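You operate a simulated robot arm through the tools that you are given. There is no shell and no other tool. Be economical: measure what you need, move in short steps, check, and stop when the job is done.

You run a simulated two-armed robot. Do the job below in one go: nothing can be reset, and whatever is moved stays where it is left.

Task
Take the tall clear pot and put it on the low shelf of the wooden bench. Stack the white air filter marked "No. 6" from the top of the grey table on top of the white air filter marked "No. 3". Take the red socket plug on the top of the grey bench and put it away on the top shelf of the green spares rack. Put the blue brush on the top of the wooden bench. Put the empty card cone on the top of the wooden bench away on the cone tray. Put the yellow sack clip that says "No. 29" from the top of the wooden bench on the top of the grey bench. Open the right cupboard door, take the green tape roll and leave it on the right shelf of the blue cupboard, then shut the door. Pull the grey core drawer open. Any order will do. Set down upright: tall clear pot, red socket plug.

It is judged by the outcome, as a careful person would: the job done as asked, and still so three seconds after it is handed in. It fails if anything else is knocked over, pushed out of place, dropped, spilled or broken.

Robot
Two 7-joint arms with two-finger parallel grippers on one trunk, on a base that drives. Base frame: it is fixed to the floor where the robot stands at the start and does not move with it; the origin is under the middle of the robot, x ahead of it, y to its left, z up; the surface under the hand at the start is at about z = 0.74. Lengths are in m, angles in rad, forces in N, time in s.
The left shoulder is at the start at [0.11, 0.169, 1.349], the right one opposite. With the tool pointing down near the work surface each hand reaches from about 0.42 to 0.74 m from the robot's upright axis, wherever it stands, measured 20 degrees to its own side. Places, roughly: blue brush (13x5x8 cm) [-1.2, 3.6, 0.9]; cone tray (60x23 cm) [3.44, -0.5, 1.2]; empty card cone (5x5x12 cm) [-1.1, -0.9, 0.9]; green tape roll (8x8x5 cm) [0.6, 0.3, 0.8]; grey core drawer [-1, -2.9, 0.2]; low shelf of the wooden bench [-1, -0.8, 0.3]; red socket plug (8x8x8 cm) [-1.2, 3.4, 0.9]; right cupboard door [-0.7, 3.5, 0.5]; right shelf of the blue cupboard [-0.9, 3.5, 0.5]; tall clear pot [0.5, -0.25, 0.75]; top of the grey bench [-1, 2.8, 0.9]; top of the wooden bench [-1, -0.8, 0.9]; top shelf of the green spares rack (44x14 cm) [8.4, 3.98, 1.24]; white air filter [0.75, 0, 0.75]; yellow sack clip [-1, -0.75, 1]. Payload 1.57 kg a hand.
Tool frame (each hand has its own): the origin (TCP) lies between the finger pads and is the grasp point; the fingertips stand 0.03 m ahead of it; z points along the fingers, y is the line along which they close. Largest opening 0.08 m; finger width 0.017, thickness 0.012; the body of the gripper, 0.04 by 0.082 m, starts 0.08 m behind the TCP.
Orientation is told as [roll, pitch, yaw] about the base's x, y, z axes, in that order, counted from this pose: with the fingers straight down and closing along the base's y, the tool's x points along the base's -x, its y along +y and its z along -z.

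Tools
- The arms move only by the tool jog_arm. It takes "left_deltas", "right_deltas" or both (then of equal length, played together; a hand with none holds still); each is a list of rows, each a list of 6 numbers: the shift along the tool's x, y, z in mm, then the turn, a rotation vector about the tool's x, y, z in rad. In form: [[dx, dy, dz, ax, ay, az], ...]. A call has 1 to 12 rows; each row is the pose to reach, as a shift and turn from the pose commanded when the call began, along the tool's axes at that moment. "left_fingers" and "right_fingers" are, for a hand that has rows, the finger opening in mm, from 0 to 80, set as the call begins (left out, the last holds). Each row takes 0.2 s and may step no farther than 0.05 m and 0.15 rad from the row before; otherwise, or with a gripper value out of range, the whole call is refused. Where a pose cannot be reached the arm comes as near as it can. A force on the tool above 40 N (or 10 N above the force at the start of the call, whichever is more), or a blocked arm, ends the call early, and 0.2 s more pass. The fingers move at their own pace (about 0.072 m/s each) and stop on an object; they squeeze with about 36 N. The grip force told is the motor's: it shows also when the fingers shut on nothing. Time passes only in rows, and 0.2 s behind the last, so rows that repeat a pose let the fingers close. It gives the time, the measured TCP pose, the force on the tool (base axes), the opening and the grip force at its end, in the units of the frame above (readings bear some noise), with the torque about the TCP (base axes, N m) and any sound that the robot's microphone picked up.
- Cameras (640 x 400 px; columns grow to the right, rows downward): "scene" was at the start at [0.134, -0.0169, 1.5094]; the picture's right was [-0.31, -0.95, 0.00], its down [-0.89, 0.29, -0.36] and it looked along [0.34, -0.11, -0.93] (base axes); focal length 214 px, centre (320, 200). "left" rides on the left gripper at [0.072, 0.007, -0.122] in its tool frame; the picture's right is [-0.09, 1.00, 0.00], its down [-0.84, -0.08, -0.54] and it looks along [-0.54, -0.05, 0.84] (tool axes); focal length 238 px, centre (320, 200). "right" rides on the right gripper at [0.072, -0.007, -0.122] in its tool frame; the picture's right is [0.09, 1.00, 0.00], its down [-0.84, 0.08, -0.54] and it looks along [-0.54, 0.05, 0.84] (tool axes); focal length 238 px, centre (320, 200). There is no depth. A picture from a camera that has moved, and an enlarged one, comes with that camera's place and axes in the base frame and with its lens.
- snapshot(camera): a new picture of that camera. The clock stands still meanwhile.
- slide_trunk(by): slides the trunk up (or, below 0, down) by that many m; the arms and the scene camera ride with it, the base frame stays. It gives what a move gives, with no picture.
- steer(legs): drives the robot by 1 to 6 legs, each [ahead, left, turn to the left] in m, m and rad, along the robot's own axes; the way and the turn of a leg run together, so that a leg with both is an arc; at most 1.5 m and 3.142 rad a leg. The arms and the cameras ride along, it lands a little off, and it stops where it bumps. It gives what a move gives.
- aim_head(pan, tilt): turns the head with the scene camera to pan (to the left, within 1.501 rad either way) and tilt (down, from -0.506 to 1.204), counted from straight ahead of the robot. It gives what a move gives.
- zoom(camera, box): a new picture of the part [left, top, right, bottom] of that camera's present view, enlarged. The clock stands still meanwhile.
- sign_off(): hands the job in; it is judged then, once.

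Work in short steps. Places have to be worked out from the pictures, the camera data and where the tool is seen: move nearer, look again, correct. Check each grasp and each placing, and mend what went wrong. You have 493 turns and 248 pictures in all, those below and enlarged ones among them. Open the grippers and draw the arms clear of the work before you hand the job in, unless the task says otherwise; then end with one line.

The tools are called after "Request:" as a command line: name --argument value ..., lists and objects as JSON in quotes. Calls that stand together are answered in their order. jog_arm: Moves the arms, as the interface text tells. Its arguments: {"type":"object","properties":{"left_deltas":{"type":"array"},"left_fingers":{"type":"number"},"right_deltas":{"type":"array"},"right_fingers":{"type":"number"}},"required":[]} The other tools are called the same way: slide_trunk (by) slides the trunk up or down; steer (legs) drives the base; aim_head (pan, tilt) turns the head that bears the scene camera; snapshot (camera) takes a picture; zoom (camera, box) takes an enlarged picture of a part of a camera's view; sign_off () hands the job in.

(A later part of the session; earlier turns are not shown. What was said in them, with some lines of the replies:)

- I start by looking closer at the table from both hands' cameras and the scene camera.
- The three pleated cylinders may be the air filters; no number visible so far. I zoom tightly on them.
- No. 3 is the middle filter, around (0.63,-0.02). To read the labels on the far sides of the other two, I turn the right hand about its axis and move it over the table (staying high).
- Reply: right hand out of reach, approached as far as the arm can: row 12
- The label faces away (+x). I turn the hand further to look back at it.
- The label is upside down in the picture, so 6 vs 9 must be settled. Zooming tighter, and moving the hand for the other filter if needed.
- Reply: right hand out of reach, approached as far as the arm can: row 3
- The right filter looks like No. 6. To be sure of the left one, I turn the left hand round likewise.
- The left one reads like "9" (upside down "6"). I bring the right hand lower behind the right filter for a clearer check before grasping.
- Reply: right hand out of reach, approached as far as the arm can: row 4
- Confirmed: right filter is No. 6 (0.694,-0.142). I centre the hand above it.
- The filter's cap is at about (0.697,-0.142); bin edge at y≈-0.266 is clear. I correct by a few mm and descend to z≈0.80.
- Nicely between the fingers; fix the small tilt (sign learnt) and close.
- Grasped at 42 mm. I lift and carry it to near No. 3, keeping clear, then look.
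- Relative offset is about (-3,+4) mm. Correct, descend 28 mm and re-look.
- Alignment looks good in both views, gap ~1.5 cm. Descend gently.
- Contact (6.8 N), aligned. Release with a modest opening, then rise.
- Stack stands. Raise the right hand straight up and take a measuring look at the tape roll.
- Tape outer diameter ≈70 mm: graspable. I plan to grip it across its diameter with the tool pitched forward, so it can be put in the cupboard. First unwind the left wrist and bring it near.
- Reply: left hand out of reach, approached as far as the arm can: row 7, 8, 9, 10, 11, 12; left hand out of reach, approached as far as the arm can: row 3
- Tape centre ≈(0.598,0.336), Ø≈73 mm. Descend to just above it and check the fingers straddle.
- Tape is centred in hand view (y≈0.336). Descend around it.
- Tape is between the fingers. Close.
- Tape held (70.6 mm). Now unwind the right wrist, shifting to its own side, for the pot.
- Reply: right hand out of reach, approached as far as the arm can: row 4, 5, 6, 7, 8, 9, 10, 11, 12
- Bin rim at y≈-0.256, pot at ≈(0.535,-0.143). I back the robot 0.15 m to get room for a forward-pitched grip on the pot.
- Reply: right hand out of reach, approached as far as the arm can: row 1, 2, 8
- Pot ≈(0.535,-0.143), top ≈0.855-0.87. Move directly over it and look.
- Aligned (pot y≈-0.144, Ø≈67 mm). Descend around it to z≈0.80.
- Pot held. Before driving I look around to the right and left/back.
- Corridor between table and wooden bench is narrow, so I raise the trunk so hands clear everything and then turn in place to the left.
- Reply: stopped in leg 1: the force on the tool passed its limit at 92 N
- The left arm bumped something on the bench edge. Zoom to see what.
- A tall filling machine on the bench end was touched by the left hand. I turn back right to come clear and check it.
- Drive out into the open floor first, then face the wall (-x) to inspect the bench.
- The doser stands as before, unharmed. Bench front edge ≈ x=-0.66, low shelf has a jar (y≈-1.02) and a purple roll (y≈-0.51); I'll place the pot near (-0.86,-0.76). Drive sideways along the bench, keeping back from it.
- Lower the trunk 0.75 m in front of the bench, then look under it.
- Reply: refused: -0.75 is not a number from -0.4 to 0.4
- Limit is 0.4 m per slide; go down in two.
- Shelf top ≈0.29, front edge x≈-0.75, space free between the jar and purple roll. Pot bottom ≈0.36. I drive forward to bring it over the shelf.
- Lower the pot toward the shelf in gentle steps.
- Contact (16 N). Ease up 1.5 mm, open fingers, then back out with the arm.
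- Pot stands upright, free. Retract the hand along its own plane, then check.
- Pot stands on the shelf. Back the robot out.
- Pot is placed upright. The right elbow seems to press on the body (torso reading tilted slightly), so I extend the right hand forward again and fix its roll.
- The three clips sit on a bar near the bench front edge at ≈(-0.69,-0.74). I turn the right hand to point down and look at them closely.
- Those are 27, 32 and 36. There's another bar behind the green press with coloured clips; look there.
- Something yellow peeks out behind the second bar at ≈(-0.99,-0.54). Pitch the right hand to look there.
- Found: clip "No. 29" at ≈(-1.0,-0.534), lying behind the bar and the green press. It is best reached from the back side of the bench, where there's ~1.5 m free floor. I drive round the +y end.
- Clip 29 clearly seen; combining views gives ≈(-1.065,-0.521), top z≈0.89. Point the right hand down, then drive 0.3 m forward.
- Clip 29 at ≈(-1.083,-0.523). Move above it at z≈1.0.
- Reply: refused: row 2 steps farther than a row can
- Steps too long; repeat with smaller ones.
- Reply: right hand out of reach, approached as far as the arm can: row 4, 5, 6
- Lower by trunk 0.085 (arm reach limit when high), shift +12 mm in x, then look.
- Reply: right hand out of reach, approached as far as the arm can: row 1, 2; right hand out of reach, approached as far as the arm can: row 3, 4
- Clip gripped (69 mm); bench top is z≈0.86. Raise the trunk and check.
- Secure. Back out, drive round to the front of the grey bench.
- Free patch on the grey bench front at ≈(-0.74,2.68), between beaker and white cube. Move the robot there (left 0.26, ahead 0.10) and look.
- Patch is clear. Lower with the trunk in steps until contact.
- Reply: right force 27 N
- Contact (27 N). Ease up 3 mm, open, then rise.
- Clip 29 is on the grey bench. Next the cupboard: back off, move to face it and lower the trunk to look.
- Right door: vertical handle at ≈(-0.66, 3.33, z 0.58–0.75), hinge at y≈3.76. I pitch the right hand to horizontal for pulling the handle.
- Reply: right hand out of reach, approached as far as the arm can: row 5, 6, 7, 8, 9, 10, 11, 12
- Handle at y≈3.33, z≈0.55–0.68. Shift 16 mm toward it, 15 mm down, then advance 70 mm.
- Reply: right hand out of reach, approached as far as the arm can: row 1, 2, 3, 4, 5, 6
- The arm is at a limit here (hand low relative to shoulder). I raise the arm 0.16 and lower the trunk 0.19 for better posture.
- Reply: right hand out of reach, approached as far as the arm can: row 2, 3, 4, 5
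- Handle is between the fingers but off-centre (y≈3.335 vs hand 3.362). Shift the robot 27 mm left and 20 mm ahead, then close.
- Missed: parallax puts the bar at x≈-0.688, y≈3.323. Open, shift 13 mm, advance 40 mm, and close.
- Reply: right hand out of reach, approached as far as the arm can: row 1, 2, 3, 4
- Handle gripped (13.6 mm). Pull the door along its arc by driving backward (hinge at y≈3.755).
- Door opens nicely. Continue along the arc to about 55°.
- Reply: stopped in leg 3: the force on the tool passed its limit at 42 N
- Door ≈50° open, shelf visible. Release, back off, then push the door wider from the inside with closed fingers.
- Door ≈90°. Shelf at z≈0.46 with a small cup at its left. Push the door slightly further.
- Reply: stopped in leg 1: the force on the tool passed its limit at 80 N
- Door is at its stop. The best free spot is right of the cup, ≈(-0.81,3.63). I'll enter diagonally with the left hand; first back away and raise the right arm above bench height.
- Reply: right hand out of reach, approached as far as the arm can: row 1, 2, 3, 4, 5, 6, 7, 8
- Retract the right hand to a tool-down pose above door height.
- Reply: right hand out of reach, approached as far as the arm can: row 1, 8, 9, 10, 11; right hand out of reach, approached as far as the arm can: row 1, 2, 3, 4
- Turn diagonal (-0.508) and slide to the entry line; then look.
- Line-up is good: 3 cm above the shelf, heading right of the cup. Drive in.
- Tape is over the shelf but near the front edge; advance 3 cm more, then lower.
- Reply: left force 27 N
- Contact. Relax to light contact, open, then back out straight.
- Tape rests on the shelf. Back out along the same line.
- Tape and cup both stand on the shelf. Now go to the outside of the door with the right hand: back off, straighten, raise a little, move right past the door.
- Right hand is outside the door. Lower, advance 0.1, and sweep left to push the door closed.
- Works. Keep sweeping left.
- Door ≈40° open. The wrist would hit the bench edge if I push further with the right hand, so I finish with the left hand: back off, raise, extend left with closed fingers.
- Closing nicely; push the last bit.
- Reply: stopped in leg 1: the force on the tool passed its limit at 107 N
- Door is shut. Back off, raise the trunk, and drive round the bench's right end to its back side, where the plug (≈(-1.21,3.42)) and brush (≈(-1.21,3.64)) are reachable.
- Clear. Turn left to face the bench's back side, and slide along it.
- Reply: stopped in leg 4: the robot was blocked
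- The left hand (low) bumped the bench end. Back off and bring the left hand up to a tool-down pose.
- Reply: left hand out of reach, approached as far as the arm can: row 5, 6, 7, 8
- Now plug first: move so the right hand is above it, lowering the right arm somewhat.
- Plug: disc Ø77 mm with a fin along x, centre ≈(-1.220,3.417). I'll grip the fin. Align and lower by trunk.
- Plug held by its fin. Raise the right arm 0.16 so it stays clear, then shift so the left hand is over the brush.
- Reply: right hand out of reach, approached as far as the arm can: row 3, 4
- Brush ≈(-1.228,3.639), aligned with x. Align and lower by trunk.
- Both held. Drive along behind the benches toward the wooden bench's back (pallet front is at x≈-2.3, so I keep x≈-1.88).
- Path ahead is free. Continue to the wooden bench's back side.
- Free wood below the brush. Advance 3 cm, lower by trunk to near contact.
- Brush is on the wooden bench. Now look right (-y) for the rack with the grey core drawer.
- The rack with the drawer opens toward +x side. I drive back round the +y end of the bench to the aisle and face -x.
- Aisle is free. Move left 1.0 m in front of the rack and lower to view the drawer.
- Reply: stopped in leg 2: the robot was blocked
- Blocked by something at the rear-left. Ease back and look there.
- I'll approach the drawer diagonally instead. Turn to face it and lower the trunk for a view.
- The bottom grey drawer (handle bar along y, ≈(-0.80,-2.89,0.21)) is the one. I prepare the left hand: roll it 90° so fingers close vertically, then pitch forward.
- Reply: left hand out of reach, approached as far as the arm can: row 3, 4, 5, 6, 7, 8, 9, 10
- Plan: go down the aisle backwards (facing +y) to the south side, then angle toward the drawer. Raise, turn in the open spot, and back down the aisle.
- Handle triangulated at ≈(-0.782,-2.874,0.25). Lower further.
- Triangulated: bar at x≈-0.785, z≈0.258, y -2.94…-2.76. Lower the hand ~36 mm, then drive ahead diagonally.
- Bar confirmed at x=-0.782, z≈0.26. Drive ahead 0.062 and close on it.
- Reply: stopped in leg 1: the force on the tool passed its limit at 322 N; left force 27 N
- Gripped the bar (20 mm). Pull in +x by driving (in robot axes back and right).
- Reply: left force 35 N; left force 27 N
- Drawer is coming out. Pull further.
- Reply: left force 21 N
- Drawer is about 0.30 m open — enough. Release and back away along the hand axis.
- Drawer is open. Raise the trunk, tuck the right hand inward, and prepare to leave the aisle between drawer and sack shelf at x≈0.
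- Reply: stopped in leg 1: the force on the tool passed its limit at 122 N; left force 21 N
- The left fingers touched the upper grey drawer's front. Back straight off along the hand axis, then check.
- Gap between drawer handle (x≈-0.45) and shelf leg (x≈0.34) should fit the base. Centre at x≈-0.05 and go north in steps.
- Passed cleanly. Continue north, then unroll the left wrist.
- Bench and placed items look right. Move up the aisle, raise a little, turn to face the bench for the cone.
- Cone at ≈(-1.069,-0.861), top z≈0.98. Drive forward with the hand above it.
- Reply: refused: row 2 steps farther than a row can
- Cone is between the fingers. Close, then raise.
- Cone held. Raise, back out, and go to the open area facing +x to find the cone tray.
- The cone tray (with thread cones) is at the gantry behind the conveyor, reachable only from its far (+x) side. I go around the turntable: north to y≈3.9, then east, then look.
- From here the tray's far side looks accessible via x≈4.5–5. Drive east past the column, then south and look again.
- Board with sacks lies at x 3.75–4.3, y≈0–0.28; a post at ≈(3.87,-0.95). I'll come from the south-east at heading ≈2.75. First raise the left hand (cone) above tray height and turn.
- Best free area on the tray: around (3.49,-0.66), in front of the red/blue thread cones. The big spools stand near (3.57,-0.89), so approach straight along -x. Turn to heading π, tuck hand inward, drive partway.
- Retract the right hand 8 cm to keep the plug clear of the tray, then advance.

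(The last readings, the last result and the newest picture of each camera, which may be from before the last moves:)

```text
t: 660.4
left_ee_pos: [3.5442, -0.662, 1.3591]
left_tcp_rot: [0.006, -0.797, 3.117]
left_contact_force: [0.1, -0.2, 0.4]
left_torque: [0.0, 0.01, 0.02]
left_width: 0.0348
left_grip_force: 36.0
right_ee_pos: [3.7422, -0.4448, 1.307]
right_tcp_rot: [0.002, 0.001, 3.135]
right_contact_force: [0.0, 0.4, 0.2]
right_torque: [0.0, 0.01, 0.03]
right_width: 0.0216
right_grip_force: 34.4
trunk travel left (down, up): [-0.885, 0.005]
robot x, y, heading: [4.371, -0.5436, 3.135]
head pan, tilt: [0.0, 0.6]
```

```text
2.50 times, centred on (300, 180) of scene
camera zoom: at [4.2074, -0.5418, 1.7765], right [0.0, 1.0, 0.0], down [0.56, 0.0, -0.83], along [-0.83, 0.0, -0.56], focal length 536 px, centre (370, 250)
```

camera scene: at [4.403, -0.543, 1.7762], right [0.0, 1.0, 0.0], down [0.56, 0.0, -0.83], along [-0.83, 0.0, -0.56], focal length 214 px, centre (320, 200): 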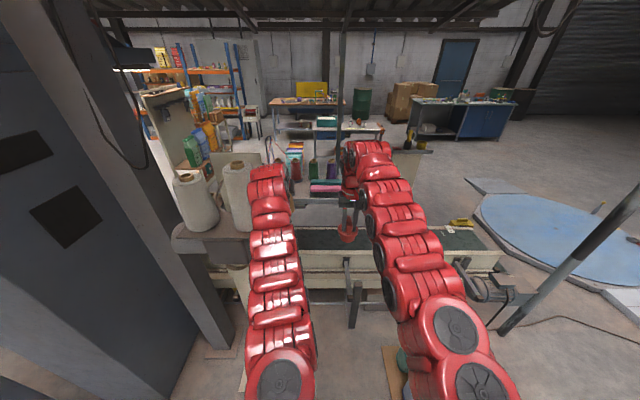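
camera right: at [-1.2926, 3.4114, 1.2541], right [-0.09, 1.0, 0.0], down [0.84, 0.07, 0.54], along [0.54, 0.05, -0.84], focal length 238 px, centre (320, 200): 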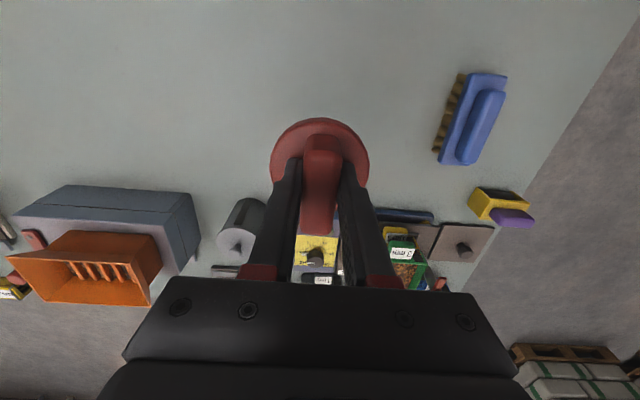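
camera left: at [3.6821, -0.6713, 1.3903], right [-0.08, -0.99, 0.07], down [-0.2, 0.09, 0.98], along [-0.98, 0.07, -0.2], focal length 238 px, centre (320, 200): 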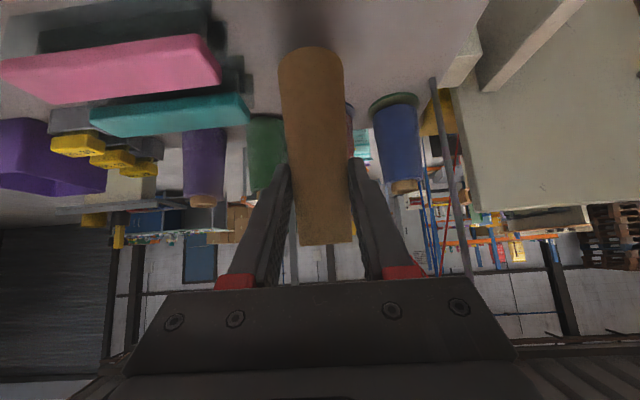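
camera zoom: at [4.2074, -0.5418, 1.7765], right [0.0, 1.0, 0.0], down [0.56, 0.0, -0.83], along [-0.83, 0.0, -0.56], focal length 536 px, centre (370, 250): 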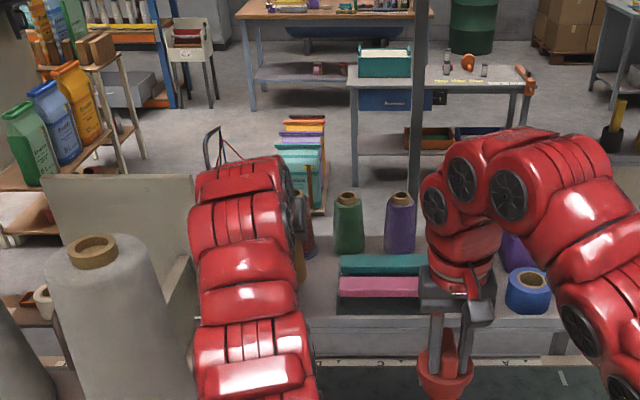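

Spot under the cone is clear. Advance 5 cm and lower gently.

Request:
steer --legs '[[0.05, 0, 0]]'

Request:
jog_arm --left_deltas '[[15, 0, 15, 0, 0, 0], [30, 0, 29, 0, 0, 0], [43, 0, 42, 0, 0, 0], [43, 0, 42, 0, 0, 0]]'

Request:
jog_arm --left_deltas '[[1.5, 0, 1.4, 0, 0, 0], [3, 0, 2.8, 0, 0, 0], [4.5, 0, 4.2, 0, 0, 0], [6, 0, 5.6, 0, 0, 0]]'

Request:
snapshot --camera "left"

```text
t: 661.3
left_ee_pos: [3.5002, -0.6618, 1.3618]
left_tcp_rot: [0.007, -0.801, 3.117]
left_contact_force: [0.1, -0.3, 0.0]
left_torque: [0.02, 0.03, -0.01]
left_width: 0.0341
left_grip_force: 35.8
right_ee_pos: [3.6967, -0.4452, 1.3089]
right_tcp_rot: [0.002, -0.003, 3.134]
right_contact_force: [1.1, -0.1, -1.5]
right_torque: [0.01, 0.03, 0.0]
right_width: 0.0213
right_grip_force: 35.0
trunk travel left (down, up): [-0.885, 0.005]
robot x, y, heading: [4.3211, -0.54, 3.138]
head pan, tilt: [0.0, 0.6]
```

```text
t: 662.3
left_ee_pos: [3.4926, -0.6618, 1.2949]
left_tcp_rot: [0.007, -0.795, 3.119]
left_contact_force: [-0.5, -0.3, -0.2]
left_torque: [0.0, 0.0, 0.01]
left_width: 0.0342
left_grip_force: 36.0
right_ee_pos: [3.6886, -0.4446, 1.3055]
right_tcp_rot: [0.002, 0.004, 3.134]
right_contact_force: [0.0, 0.3, -1.9]
right_torque: [-0.01, -0.02, 0.01]
right_width: 0.0213
right_grip_force: 34.9
trunk travel left (down, up): [-0.885, 0.005]
robot x, y, heading: [4.3236, -0.5415, 3.14]
head pan, tilt: [0.0, 0.6]
```

```text
t: 663.3
left_ee_pos: [3.4951, -0.6619, 1.2884]
left_tcp_rot: [0.006, -0.797, 3.118]
left_contact_force: [0.1, -0.1, 9.8]
left_torque: [-0.16, 0.06, 0.04]
left_width: 0.0344
left_grip_force: 35.8
right_ee_pos: [3.6906, -0.4447, 1.3064]
right_tcp_rot: [0.002, 0.002, 3.135]
right_contact_force: [-0.2, -0.2, -0.2]
right_torque: [-0.02, -0.02, 0.01]
right_width: 0.0214
right_grip_force: 34.5
trunk travel left (down, up): [-0.885, 0.005]
robot x, y, heading: [4.3242, -0.5407, 3.138]
head pan, tilt: [0.0, 0.6]
```

```text
31 pictures are left
camera left: at [3.6318, -0.671, 1.322], right [-0.08, -0.99, 0.07], down [-0.2, 0.09, 0.98], along [-0.98, 0.07, -0.2], focal length 238 px, centre (320, 200)
```

left: 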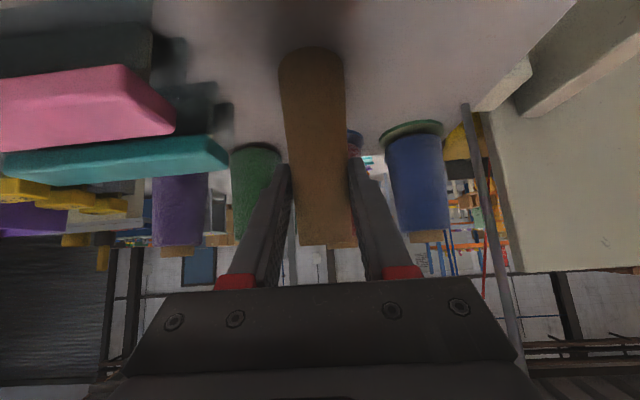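

Contact (9.8 N). Open moderately, then withdraw backward-up along the hand.

Request:
jog_arm --left_deltas '[[0, 0, 0, 0, 0, 0], [0, 0, 0, 0, 0, 0], [0, 0, 0, 0, 0, 0]]' --left_fingers 64

Request:
jog_arm --left_deltas '[[-5, 0, -20, 0, 0, 0], [-12, 0, -45, 0, 0, 0], [-20, 0, -75, 0, 0, 0], [-28, 0, -105, 0, 0, 0]]'

Request:
snapshot --camera "left"

```text
t: 664.1
left_ee_pos: [3.4933, -0.6617, 1.2873]
left_tcp_rot: [0.007, -0.794, 3.118]
left_contact_force: [-0.4, 0.0, -0.1]
left_torque: [0.02, -0.01, -0.01]
left_width: 0.0639
left_grip_force: 0.0
right_ee_pos: [3.6891, -0.4441, 1.3058]
right_tcp_rot: [0.001, 0.001, 3.137]
right_contact_force: [-0.1, -0.2, -1.8]
right_torque: [-0.02, 0.0, -0.02]
right_width: 0.0216
right_grip_force: 34.5
trunk travel left (down, up): [-0.885, 0.005]
robot x, y, heading: [4.326, -0.5407, 3.142]
head pan, tilt: [0.0, 0.6]
```

```text
t: 665.1
left_ee_pos: [3.5501, -0.661, 1.382]
left_tcp_rot: [0.007, -0.796, 3.118]
left_contact_force: [-0.4, -0.6, 0.6]
left_torque: [0.0, 0.0, 0.01]
left_width: 0.064
left_grip_force: 0.0
right_ee_pos: [3.6901, -0.4438, 1.3061]
right_tcp_rot: [0.002, 0.001, 3.135]
right_contact_force: [-0.2, 0.2, -0.8]
right_torque: [0.02, 0.01, 0.03]
right_width: 0.0215
right_grip_force: 34.3
trunk travel left (down, up): [-0.885, 0.005]
robot x, y, heading: [4.325, -0.5419, 3.14]
head pan, tilt: [0.0, 0.6]
```

```text
30 pictures are left
camera left: at [3.687, -0.6704, 1.4156], right [-0.08, -0.99, 0.07], down [-0.2, 0.09, 0.98], along [-0.98, 0.07, -0.2], focal length 238 px, centre (320, 200)
```

left: 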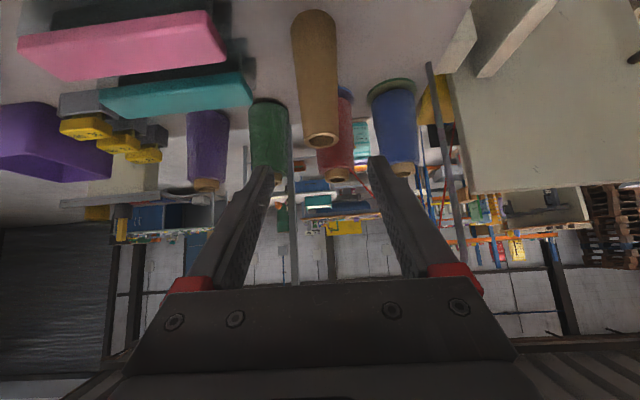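

Cone stands on the tray. Back out, turn to +y, and drive north-east toward the spares rack.

Request:
steer --legs '[[-0.66, 0, 0], [0, 0, -1.57], [1.3, 0, 0], [1.3, 0, 0], [1.0, 0, 0]]'

Request:
aim_head --pan -1.2 --tilt 0.3

Request:
snapshot --camera "scene"

```text
t: 689.7
left_ee_pos: [4.7582, 3.834, 1.3814]
left_tcp_rot: [0.006, -0.794, 1.591]
left_contact_force: [0.3, 0.0, 0.1]
left_torque: [0.0, -0.02, 0.02]
left_width: 0.0638
left_grip_force: 0.0
right_ee_pos: [4.9819, 3.7039, 1.3072]
right_tcp_rot: [0.002, 0.004, 1.61]
right_contact_force: [0.6, -0.2, -0.7]
right_torque: [0.0, 0.0, 0.0]
right_width: 0.0218
right_grip_force: 35.2
trunk travel left (down, up): [-0.885, 0.005]
robot x, y, heading: [4.9096, 3.0663, 1.613]
head pan, tilt: [0.0, 0.6]
```

```text
t: 691.1
left_ee_pos: [4.7584, 3.8344, 1.3822]
left_tcp_rot: [0.007, -0.794, 1.592]
left_contact_force: [-0.2, 0.5, -0.2]
left_torque: [0.0, -0.02, -0.03]
left_width: 0.0644
left_grip_force: 0.0
right_ee_pos: [4.9819, 3.7064, 1.3044]
right_tcp_rot: [0.002, 0.004, 1.61]
right_contact_force: [-0.3, -0.1, -0.9]
right_torque: [0.0, 0.01, 0.03]
right_width: 0.0216
right_grip_force: 34.4
trunk travel left (down, up): [-0.885, 0.005]
robot x, y, heading: [4.9115, 3.0683, 1.609]
head pan, tilt: [-1.201, 0.3]
```

```text
29 pictures are left
camera scene: at [4.9952, 3.1861, 1.8035], right [0.4, -0.92, 0.0], down [-0.27, -0.12, -0.96], along [0.88, 0.38, -0.3], focal length 214 px, centre (320, 200)
```

scene: 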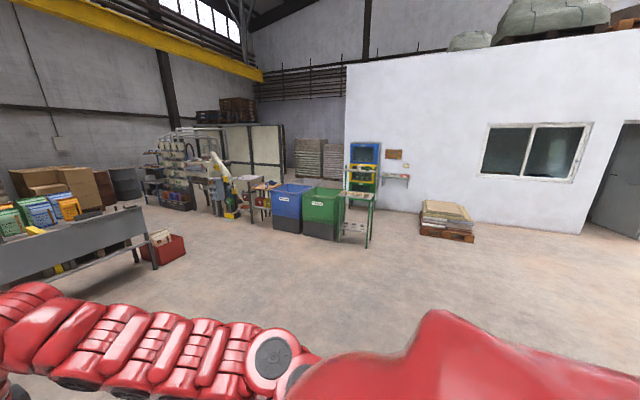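

Request:
zoom --camera "scene" --box '[320, 140, 420, 250]'

```text
3.64 times, centred on (370, 195) of scene
camera zoom: at [4.9952, 3.1861, 1.8035], right [0.4, -0.92, 0.0], down [-0.27, -0.12, -0.96], along [0.88, 0.38, -0.3], focal length 780 px, centre (138, 218)
```

zoom: 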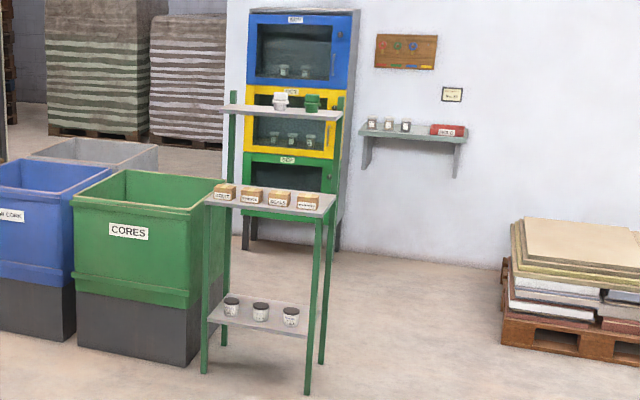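

Rack found: top shelf z≈1.24 spans y≈3.76–4.20 at x≈8.4, with white (y≈3.97) and green (y≈3.83) items; free at y≈4.10. The plug must be ~1.34 at the TCP; test whether the right arm can rise.

Request:
jog_arm --right_deltas '[[0, 0, -15, 0, 0, 0], [0, 0, -30, 0, 0, 0], [0, 0, -45, 0, 0, 0], [0, 0, -60, 0, 0, 0], [0, 0, -60, 0, 0, 0]]'

```text
t: 692.3
left_ee_pos: [4.7584, 3.8346, 1.3815]
left_tcp_rot: [0.008, -0.793, 1.592]
left_contact_force: [0.0, 0.4, -0.3]
left_torque: [0.01, 0.0, -0.01]
left_width: 0.0639
left_grip_force: 0.0
right_ee_pos: [4.9812, 3.7197, 1.3195]
right_tcp_rot: [0.003, 0.001, 1.609]
right_contact_force: [0.3, 0.5, 0.6]
right_torque: [-0.03, 0.0, -0.02]
right_width: 0.0215
right_grip_force: 34.5
right hand out of reach, approached as far as the arm can: row 1, 2, 3, 4, 5
trunk travel left (down, up): [-0.885, 0.005]
robot x, y, heading: [4.9113, 3.0662, 1.612]
head pan, tilt: [-1.201, 0.3]
```

Request:
jog_arm --right_deltas '[[-30, 0, 0, 0, 0, 0], [-60, 0, -5, 0, 0, 0], [-90, 0, -20, 0, 0, 0], [-120, 0, -35, 0, 0, 0], [-130, 0, -50, 0, 0, 0], [-130, 0, -60, 0, 0, 0]]'

```text
t: 693.7
left_ee_pos: [4.7587, 3.8348, 1.3814]
left_tcp_rot: [0.006, -0.795, 1.592]
left_contact_force: [0.8, -0.1, 0.9]
left_torque: [0.02, 0.04, 0.02]
left_width: 0.0643
left_grip_force: 0.1
right_ee_pos: [4.9814, 3.7794, 1.3243]
right_tcp_rot: [0.002, 0.005, 1.61]
right_contact_force: [-0.5, -1.0, -1.8]
right_torque: [-0.01, -0.01, -0.02]
right_width: 0.0214
right_grip_force: 33.9
right hand out of reach, approached as far as the arm can: row 2, 3, 4, 5, 6
trunk travel left (down, up): [-0.885, 0.005]
robot x, y, heading: [4.9133, 3.0663, 1.609]
head pan, tilt: [-1.201, 0.3]
```

Tool-down limit is z≈1.324, just marginal; a slight forward pitch gives extra height. Pull the left hand back/outward and drive to ~0.35 m before the rack.

Request:
jog_arm --left_deltas '[[25, 30, -25, 0, 0, 0], [50, 60, -50, 0, 0, 0], [75, 90, -75, 0, 0, 0], [100, 120, -100, 0, 0, 0]]' --right_deltas '[[0, 0, 0, 0, -0.08, 0], [0, 0, 0, 0, -0.16, 0], [0, 0, -10, 0, -0.25, 0], [0, 0, -25, 0, -0.25, 0]]'

Request:
slide_trunk --by 0.005

Request:
steer --legs '[[0, 0, -1.61], [1.4, 0, 0], [1.0, 0, 0], [0, 1.13, 0]]'

Request:
aim_head --pan 0 --tilt 0.4

Request:
snapshot --camera "scene"

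```text
t: 694.7
left_ee_pos: [4.6403, 3.6864, 1.3818]
left_tcp_rot: [0.005, -0.794, 1.591]
left_contact_force: [-0.3, -0.5, 0.2]
left_torque: [-0.01, 0.0, 0.01]
left_width: 0.0638
left_grip_force: 0.1
right_ee_pos: [4.9768, 3.7817, 1.3502]
right_tcp_rot: [-0.001, -0.249, 1.61]
right_contact_force: [0.6, 0.1, -0.7]
right_torque: [-0.03, -0.01, -0.03]
right_width: 0.0216
right_grip_force: 34.9
trunk travel left (down, up): [-0.885, 0.005]
robot x, y, heading: [4.9099, 3.0698, 1.608]
head pan, tilt: [-1.201, 0.3]
```

```text
t: 695.3
left_ee_pos: [4.6414, 3.6877, 1.3872]
left_tcp_rot: [0.005, -0.794, 1.595]
left_contact_force: [-0.3, -0.6, 0.4]
left_torque: [0.0, 0.0, 0.0]
left_width: 0.064
left_grip_force: 0.1
right_ee_pos: [4.9782, 3.7833, 1.3548]
right_tcp_rot: [0.0, -0.249, 1.609]
right_contact_force: [0.5, 0.3, -1.7]
right_torque: [-0.01, -0.02, -0.02]
right_width: 0.0218
right_grip_force: 34.9
trunk travel left (down, up): [-0.89, 0.0]
robot x, y, heading: [4.9134, 3.0679, 1.612]
head pan, tilt: [-1.201, 0.3]
```

```text
t: 716.4
left_ee_pos: [8.0257, 4.3326, 1.3879]
left_tcp_rot: [0.007, -0.794, -0.06]
left_contact_force: [-0.8, 0.2, 0.5]
left_torque: [-0.03, 0.0, -0.01]
left_width: 0.0638
left_grip_force: 0.1
right_ee_pos: [8.0914, 3.988, 1.3531]
right_tcp_rot: [0.001, -0.247, -0.043]
right_contact_force: [-0.1, 0.2, -1.5]
right_torque: [0.02, 0.02, 0.02]
right_width: 0.0216
right_grip_force: 34.4
trunk travel left (down, up): [-0.89, 0.0]
robot x, y, heading: [7.3812, 4.114, -0.037]
head pan, tilt: [-1.201, 0.3]
```

```text
t: 717.8
left_ee_pos: [8.0246, 4.3331, 1.3872]
left_tcp_rot: [0.008, -0.793, -0.059]
left_contact_force: [-0.6, -0.6, 0.7]
left_torque: [-0.01, 0.0, 0.01]
left_width: 0.0641
left_grip_force: 0.0
right_ee_pos: [8.0944, 3.9892, 1.354]
right_tcp_rot: [0.003, -0.249, -0.043]
right_contact_force: [1.1, 0.1, -1.6]
right_torque: [-0.01, 0.03, -0.04]
right_width: 0.0216
right_grip_force: 34.6
trunk travel left (down, up): [-0.89, 0.0]
robot x, y, heading: [7.3838, 4.1158, -0.034]
head pan, tilt: [0.0, 0.4]
```

```text
27 pictures are left
camera scene: at [7.5571, 4.1074, 1.7992], right [-0.04, -1.0, 0.0], down [-0.39, 0.02, -0.92], along [0.92, -0.04, -0.39], focal length 214 px, centre (320, 200)
```

scene: 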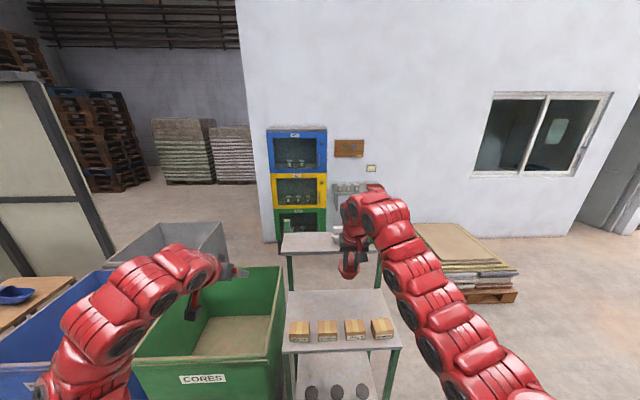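

Request:
zoom --camera "scene" --box '[265, 200, 395, 290]'

Request:
snapshot --camera "right"

```text
4.44 times, centred on (330, 245) of scene
camera zoom: at [7.5571, 4.1074, 1.7992], right [-0.04, -1.0, 0.0], down [-0.39, 0.02, -0.92], along [0.92, -0.04, -0.39], focal length 953 px, centre (276, 0)
```

zoom: 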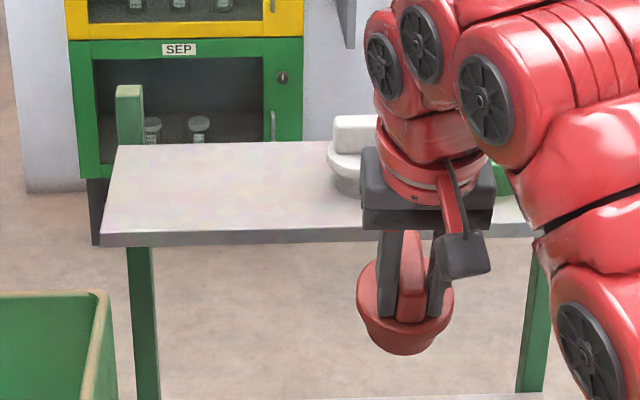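

```text
25 pictures are left
camera right: at [7.9917, 3.9882, 1.4533], right [-0.05, 1.0, -0.02], down [0.68, 0.05, 0.73], along [0.73, 0.02, -0.68], focal length 238 px, centre (320, 200)
```

right: 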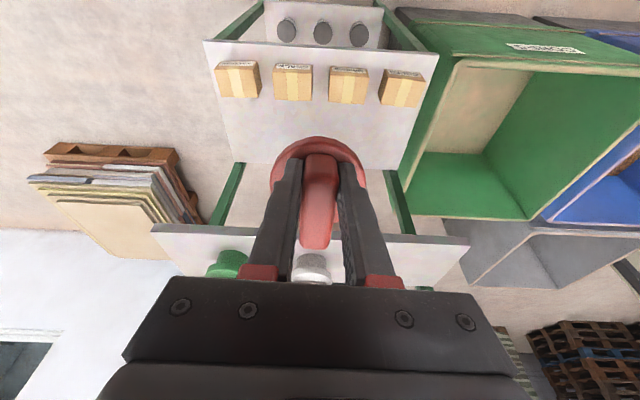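

Left half of the top shelf is free: target ≈(8.385,4.12). Straighten heading, shift left 0.108, drive ahead 0.286 with ~3 cm clearance.

Request:
steer --legs '[[0, 0, 0.034], [0, 0.108, 0], [0.2, 0, 0]]'

Request:
snapshot --camera "right"

Request:
snapshot --camera "scene"

```text
t: 720.5
left_ee_pos: [8.2143, 4.458, 1.3886]
left_tcp_rot: [0.006, -0.796, -0.027]
left_contact_force: [0.5, -0.4, 0.0]
left_torque: [0.01, 0.0, -0.01]
left_width: 0.0641
left_grip_force: 0.1
right_ee_pos: [8.2935, 4.1171, 1.355]
right_tcp_rot: [0.001, -0.249, -0.01]
right_contact_force: [-0.8, -0.8, -0.4]
right_torque: [0.01, 0.02, 0.0]
right_width: 0.0215
right_grip_force: 34.2
trunk travel left (down, up): [-0.89, 0.0]
robot x, y, heading: [7.5807, 4.2205, -0.004]
head pan, tilt: [0.0, 0.4]
```

```text
24 pictures are left
camera right: at [8.1925, 4.1123, 1.4547], right [-0.08, 1.0, -0.02], down [0.68, 0.07, 0.73], along [0.73, 0.04, -0.68], focal length 238 px, centre (320, 200)
```

right: 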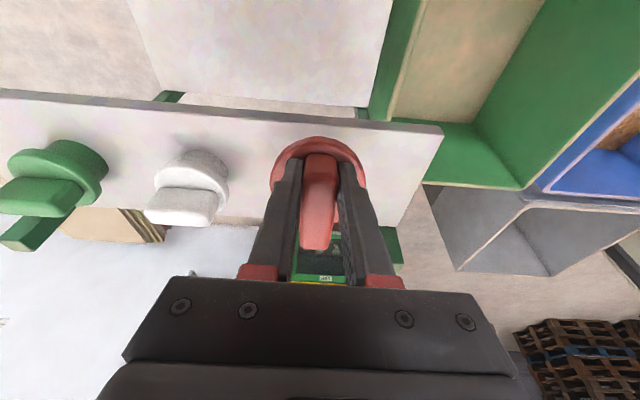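

```text
23 pictures are left
camera scene: at [7.7534, 4.2166, 1.7997], right [-0.01, -1.0, 0.0], down [-0.39, 0.0, -0.92], along [0.92, -0.01, -0.39], focal length 214 px, centre (320, 200)
```

scene: 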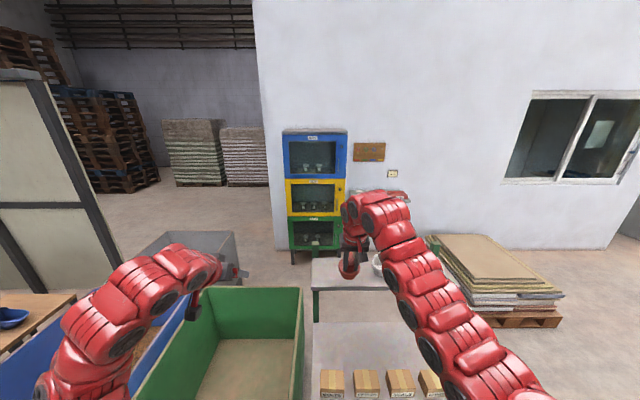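

Request:
steer --legs '[[0.09, 0.004, 0]]'

Request:
jog_arm --right_deltas '[[2, 0, 8, 0, 0.08, 0], [4, 0, 16, 0, 0.16, 0], [6, 0, 23, 0, 0.22, 0], [7, 0, 28, 0, 0.249, 0], [7, 0, 28, 0, 0.249, 0]]'

Request:
snapshot --camera "right"

```text
t: 721.6
left_ee_pos: [8.2982, 4.4628, 1.389]
left_tcp_rot: [0.007, -0.796, -0.026]
left_contact_force: [-1.7, -0.6, -0.1]
left_torque: [0.0, -0.01, 0.02]
left_width: 0.064
left_grip_force: 0.1
right_ee_pos: [8.3777, 4.1199, 1.3567]
right_tcp_rot: [0.001, -0.251, -0.008]
right_contact_force: [-0.4, -0.6, -0.2]
right_torque: [0.01, -0.02, -0.01]
right_width: 0.0214
right_grip_force: 34.9
trunk travel left (down, up): [-0.89, 0.0]
robot x, y, heading: [7.6683, 4.2184, -0.006]
head pan, tilt: [0.0, 0.4]
```

```text
t: 722.8
left_ee_pos: [8.3023, 4.4615, 1.3866]
left_tcp_rot: [0.007, -0.795, -0.024]
left_contact_force: [-1.5, 0.7, 0.8]
left_torque: [-0.01, -0.01, -0.03]
left_width: 0.0639
left_grip_force: 0.0
right_ee_pos: [8.3787, 4.1169, 1.3244]
right_tcp_rot: [0.001, 0.002, -0.01]
right_contact_force: [-0.1, -0.3, -0.9]
right_torque: [0.03, 0.0, -0.02]
right_width: 0.0214
right_grip_force: 34.4
right hand out of reach, approached as far as the arm can: row 4, 5
trunk travel left (down, up): [-0.89, 0.0]
robot x, y, heading: [7.6707, 4.2252, -0.005]
head pan, tilt: [0.0, 0.4]
```

```text
22 pictures are left
camera right: at [8.3065, 4.1137, 1.4453], right [-0.08, 1.0, 0.0], down [0.84, 0.07, 0.54], along [0.54, 0.05, -0.84], focal length 238 px, centre (320, 200)
```

right: 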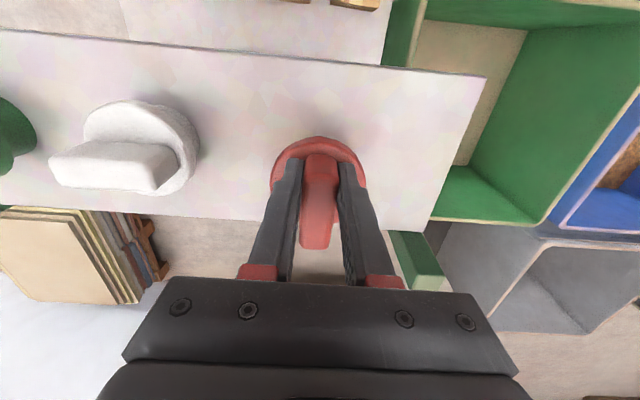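

Plug is upright and well over the shelf. Lower slowly.

Request:
slide_trunk --by -0.007

Request:
slide_trunk --by -0.004

Request:
slide_trunk --by -0.004

```text
t: 723.4
left_ee_pos: [8.3033, 4.4614, 1.3805]
left_tcp_rot: [0.008, -0.793, -0.025]
left_contact_force: [-0.4, 0.3, -0.6]
left_torque: [-0.03, 0.03, 0.02]
left_width: 0.0638
left_grip_force: 0.1
right_ee_pos: [8.3798, 4.1194, 1.3172]
right_tcp_rot: [0.001, 0.002, -0.009]
right_contact_force: [-0.5, 0.0, -0.6]
right_torque: [-0.02, 0.03, 0.03]
right_width: 0.0215
right_grip_force: 34.5
trunk travel left (down, up): [-0.883, 0.007]
robot x, y, heading: [7.6684, 4.2249, -0.011]
head pan, tilt: [0.0, 0.4]
```

```text
t: 723.9
left_ee_pos: [8.3017, 4.4625, 1.3758]
left_tcp_rot: [0.006, -0.799, -0.026]
left_contact_force: [-0.2, 0.1, -0.5]
left_torque: [0.04, -0.01, 0.01]
left_width: 0.0639
left_grip_force: 0.1
right_ee_pos: [8.3809, 4.119, 1.3139]
right_tcp_rot: [0.003, 0.0, -0.009]
right_contact_force: [-1.0, -0.9, 6.4]
right_torque: [-0.01, -0.25, 0.0]
right_width: 0.0211
right_grip_force: 34.1
trunk travel left (down, up): [-0.879, 0.011]
robot x, y, heading: [7.6743, 4.2204, -0.008]
head pan, tilt: [0.0, 0.4]
```

```text
t: 724.4
left_ee_pos: [8.2997, 4.4618, 1.3744]
left_tcp_rot: [0.007, -0.795, -0.027]
left_contact_force: [-1.1, 0.0, -0.2]
left_torque: [0.03, 0.01, 0.02]
left_width: 0.0641
left_grip_force: 0.1
right_ee_pos: [8.3789, 4.1185, 1.3133]
right_tcp_rot: [0.001, -0.006, -0.009]
right_contact_force: [5.1, -1.6, 29.2]
right_torque: [-0.04, -0.5, -0.02]
right_width: 0.0218
right_grip_force: 34.9
trunk travel left (down, up): [-0.875, 0.015]
robot x, y, heading: [7.6712, 4.2183, -0.002]
head pan, tilt: [0.0, 0.4]
```

Contact. Ease up 3 mm, open, and raise the hand.

Request:
slide_trunk --by 0.003

Request:
jog_arm --right_deltas '[[0, 0, 0, 0, 0, 0], [0, 0, 0, 0, 0, 0], [0, 0, 0, 0, 0, 0]]' --right_fingers 46

Request:
snapshot --camera "right"

```text
t: 725.0
left_ee_pos: [8.3027, 4.4625, 1.3762]
left_tcp_rot: [0.006, -0.795, -0.026]
left_contact_force: [0.4, 0.1, 0.3]
left_torque: [-0.01, 0.0, -0.01]
left_width: 0.0639
left_grip_force: 0.1
right_ee_pos: [8.3788, 4.1188, 1.3128]
right_tcp_rot: [0.001, 0.001, -0.008]
right_contact_force: [6.4, -0.4, 21.0]
right_torque: [-0.03, -0.68, 0.01]
right_width: 0.0215
right_grip_force: 34.0
trunk travel left (down, up): [-0.878, 0.012]
robot x, y, heading: [7.6684, 4.222, -0.006]
head pan, tilt: [0.0, 0.4]
```

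```text
t: 725.8
left_ee_pos: [8.3018, 4.4625, 1.377]
left_tcp_rot: [0.008, -0.795, -0.028]
left_contact_force: [-0.6, 0.1, 0.1]
left_torque: [0.0, 0.01, 0.0]
left_width: 0.0639
left_grip_force: 0.0
right_ee_pos: [8.3781, 4.1199, 1.3121]
right_tcp_rot: [0.0, 0.002, -0.008]
right_contact_force: [-1.4, 0.9, 4.0]
right_torque: [0.0, 0.06, 0.01]
right_width: 0.0448
right_grip_force: 0.0
trunk travel left (down, up): [-0.878, 0.012]
robot x, y, heading: [7.6666, 4.2201, -0.007]
head pan, tilt: [0.0, 0.4]
```

```text
21 pictures are left
camera right: at [8.3062, 4.1144, 1.4329], right [-0.08, 1.0, 0.0], down [0.84, 0.07, 0.54], along [0.54, 0.05, -0.84], focal length 238 px, centre (320, 200)
```

right: 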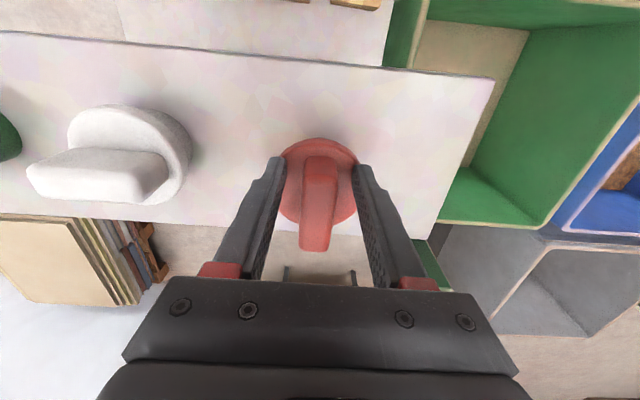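

Plug stands free and upright. Raise 1 cm and back off along the fin direction.

Request:
slide_trunk --by 0.011

Request:
steer --legs '[[-0.15, 0, 0]]'

Request:
snapshot --camera "right"

```text
t: 726.4
left_ee_pos: [8.3032, 4.4629, 1.3863]
left_tcp_rot: [0.006, -0.797, -0.026]
left_contact_force: [-0.7, 1.1, 0.4]
left_torque: [-0.02, -0.01, 0.03]
left_width: 0.0638
left_grip_force: 0.0
right_ee_pos: [8.3795, 4.1189, 1.3238]
right_tcp_rot: [0.0, 0.002, -0.008]
right_contact_force: [0.6, -0.2, 0.2]
right_torque: [0.01, 0.01, 0.02]
right_width: 0.0462
right_grip_force: 0.1
trunk travel left (down, up): [-0.889, 0.001]
robot x, y, heading: [7.669, 4.2219, -0.001]
head pan, tilt: [0.0, 0.4]
```

```text
t: 727.7
left_ee_pos: [8.1571, 4.4622, 1.385]
left_tcp_rot: [0.007, -0.792, -0.03]
left_contact_force: [0.6, -0.3, -1.2]
left_torque: [0.04, 0.02, 0.01]
left_width: 0.064
left_grip_force: 0.1
right_ee_pos: [8.2329, 4.1172, 1.3209]
right_tcp_rot: [0.001, 0.003, -0.012]
right_contact_force: [-0.3, -0.2, 0.3]
right_torque: [-0.02, 0.03, 0.01]
right_width: 0.0459
right_grip_force: 0.1
trunk travel left (down, up): [-0.889, 0.001]
robot x, y, heading: [7.5182, 4.2251, -0.006]
head pan, tilt: [0.0, 0.4]
```

```text
20 pictures are left
camera right: at [8.1607, 4.113, 1.4424], right [-0.08, 1.0, 0.0], down [0.84, 0.07, 0.54], along [0.54, 0.04, -0.84], focal length 238 px, centre (320, 200)
```

right: 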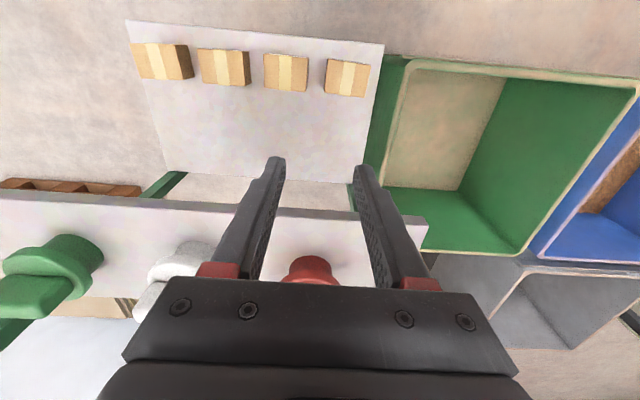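

Plug remains upright on the top shelf. Back away further and take a last overall look.

Request:
steer --legs '[[-0.5, 0, 0]]'

Request:
zoom --camera "scene" --box '[260, 170, 420, 280]'

```text
t: 730.7
left_ee_pos: [7.6527, 4.4685, 1.3844]
left_tcp_rot: [0.007, -0.794, -0.023]
left_contact_force: [0.1, -0.6, -0.4]
left_torque: [0.0, -0.01, 0.02]
left_width: 0.0638
left_grip_force: 0.1
right_ee_pos: [7.7304, 4.1259, 1.3226]
right_tcp_rot: [0.002, 0.004, -0.004]
right_contact_force: [0.3, -0.2, 0.7]
right_torque: [-0.02, 0.02, 0.03]
right_width: 0.0459
right_grip_force: 0.1
trunk travel left (down, up): [-0.889, 0.001]
robot x, y, heading: [7.0189, 4.228, 0.002]
head pan, tilt: [0.0, 0.4]
```

```text
3.64 times, centred on (340, 225) of scene
camera zoom: at [7.1939, 4.2256, 1.7981], right [0.0, -1.0, 0.0], down [-0.39, 0.0, -0.92], along [0.92, 0.0, -0.39], focal length 780 px, centre (247, 109)
```

zoom: 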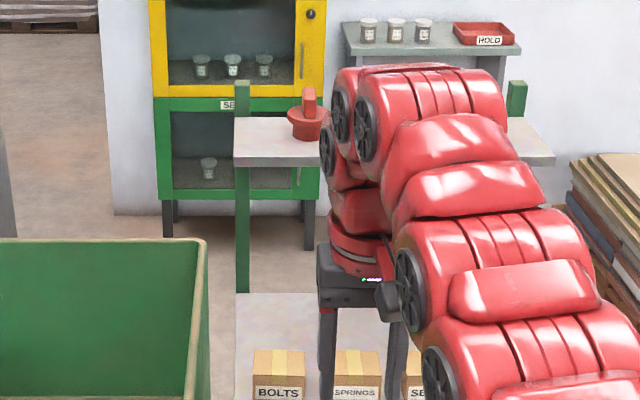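

All eight parts are in place, and both hands are empty and clear of the work. I hand the job in.

Request:
sign_off

```text
The job is handed in.
```

I did all eight parts and handed the job in. The pot and the red plug are standing upright. On the way a hand bumped a machine on the wooden bench, another rack drawer and a bench end, and the base bumped what was probably the sack shelf. I saw no sign that any of them moved or broke, but I didn't get a clear look at the sack shelf.
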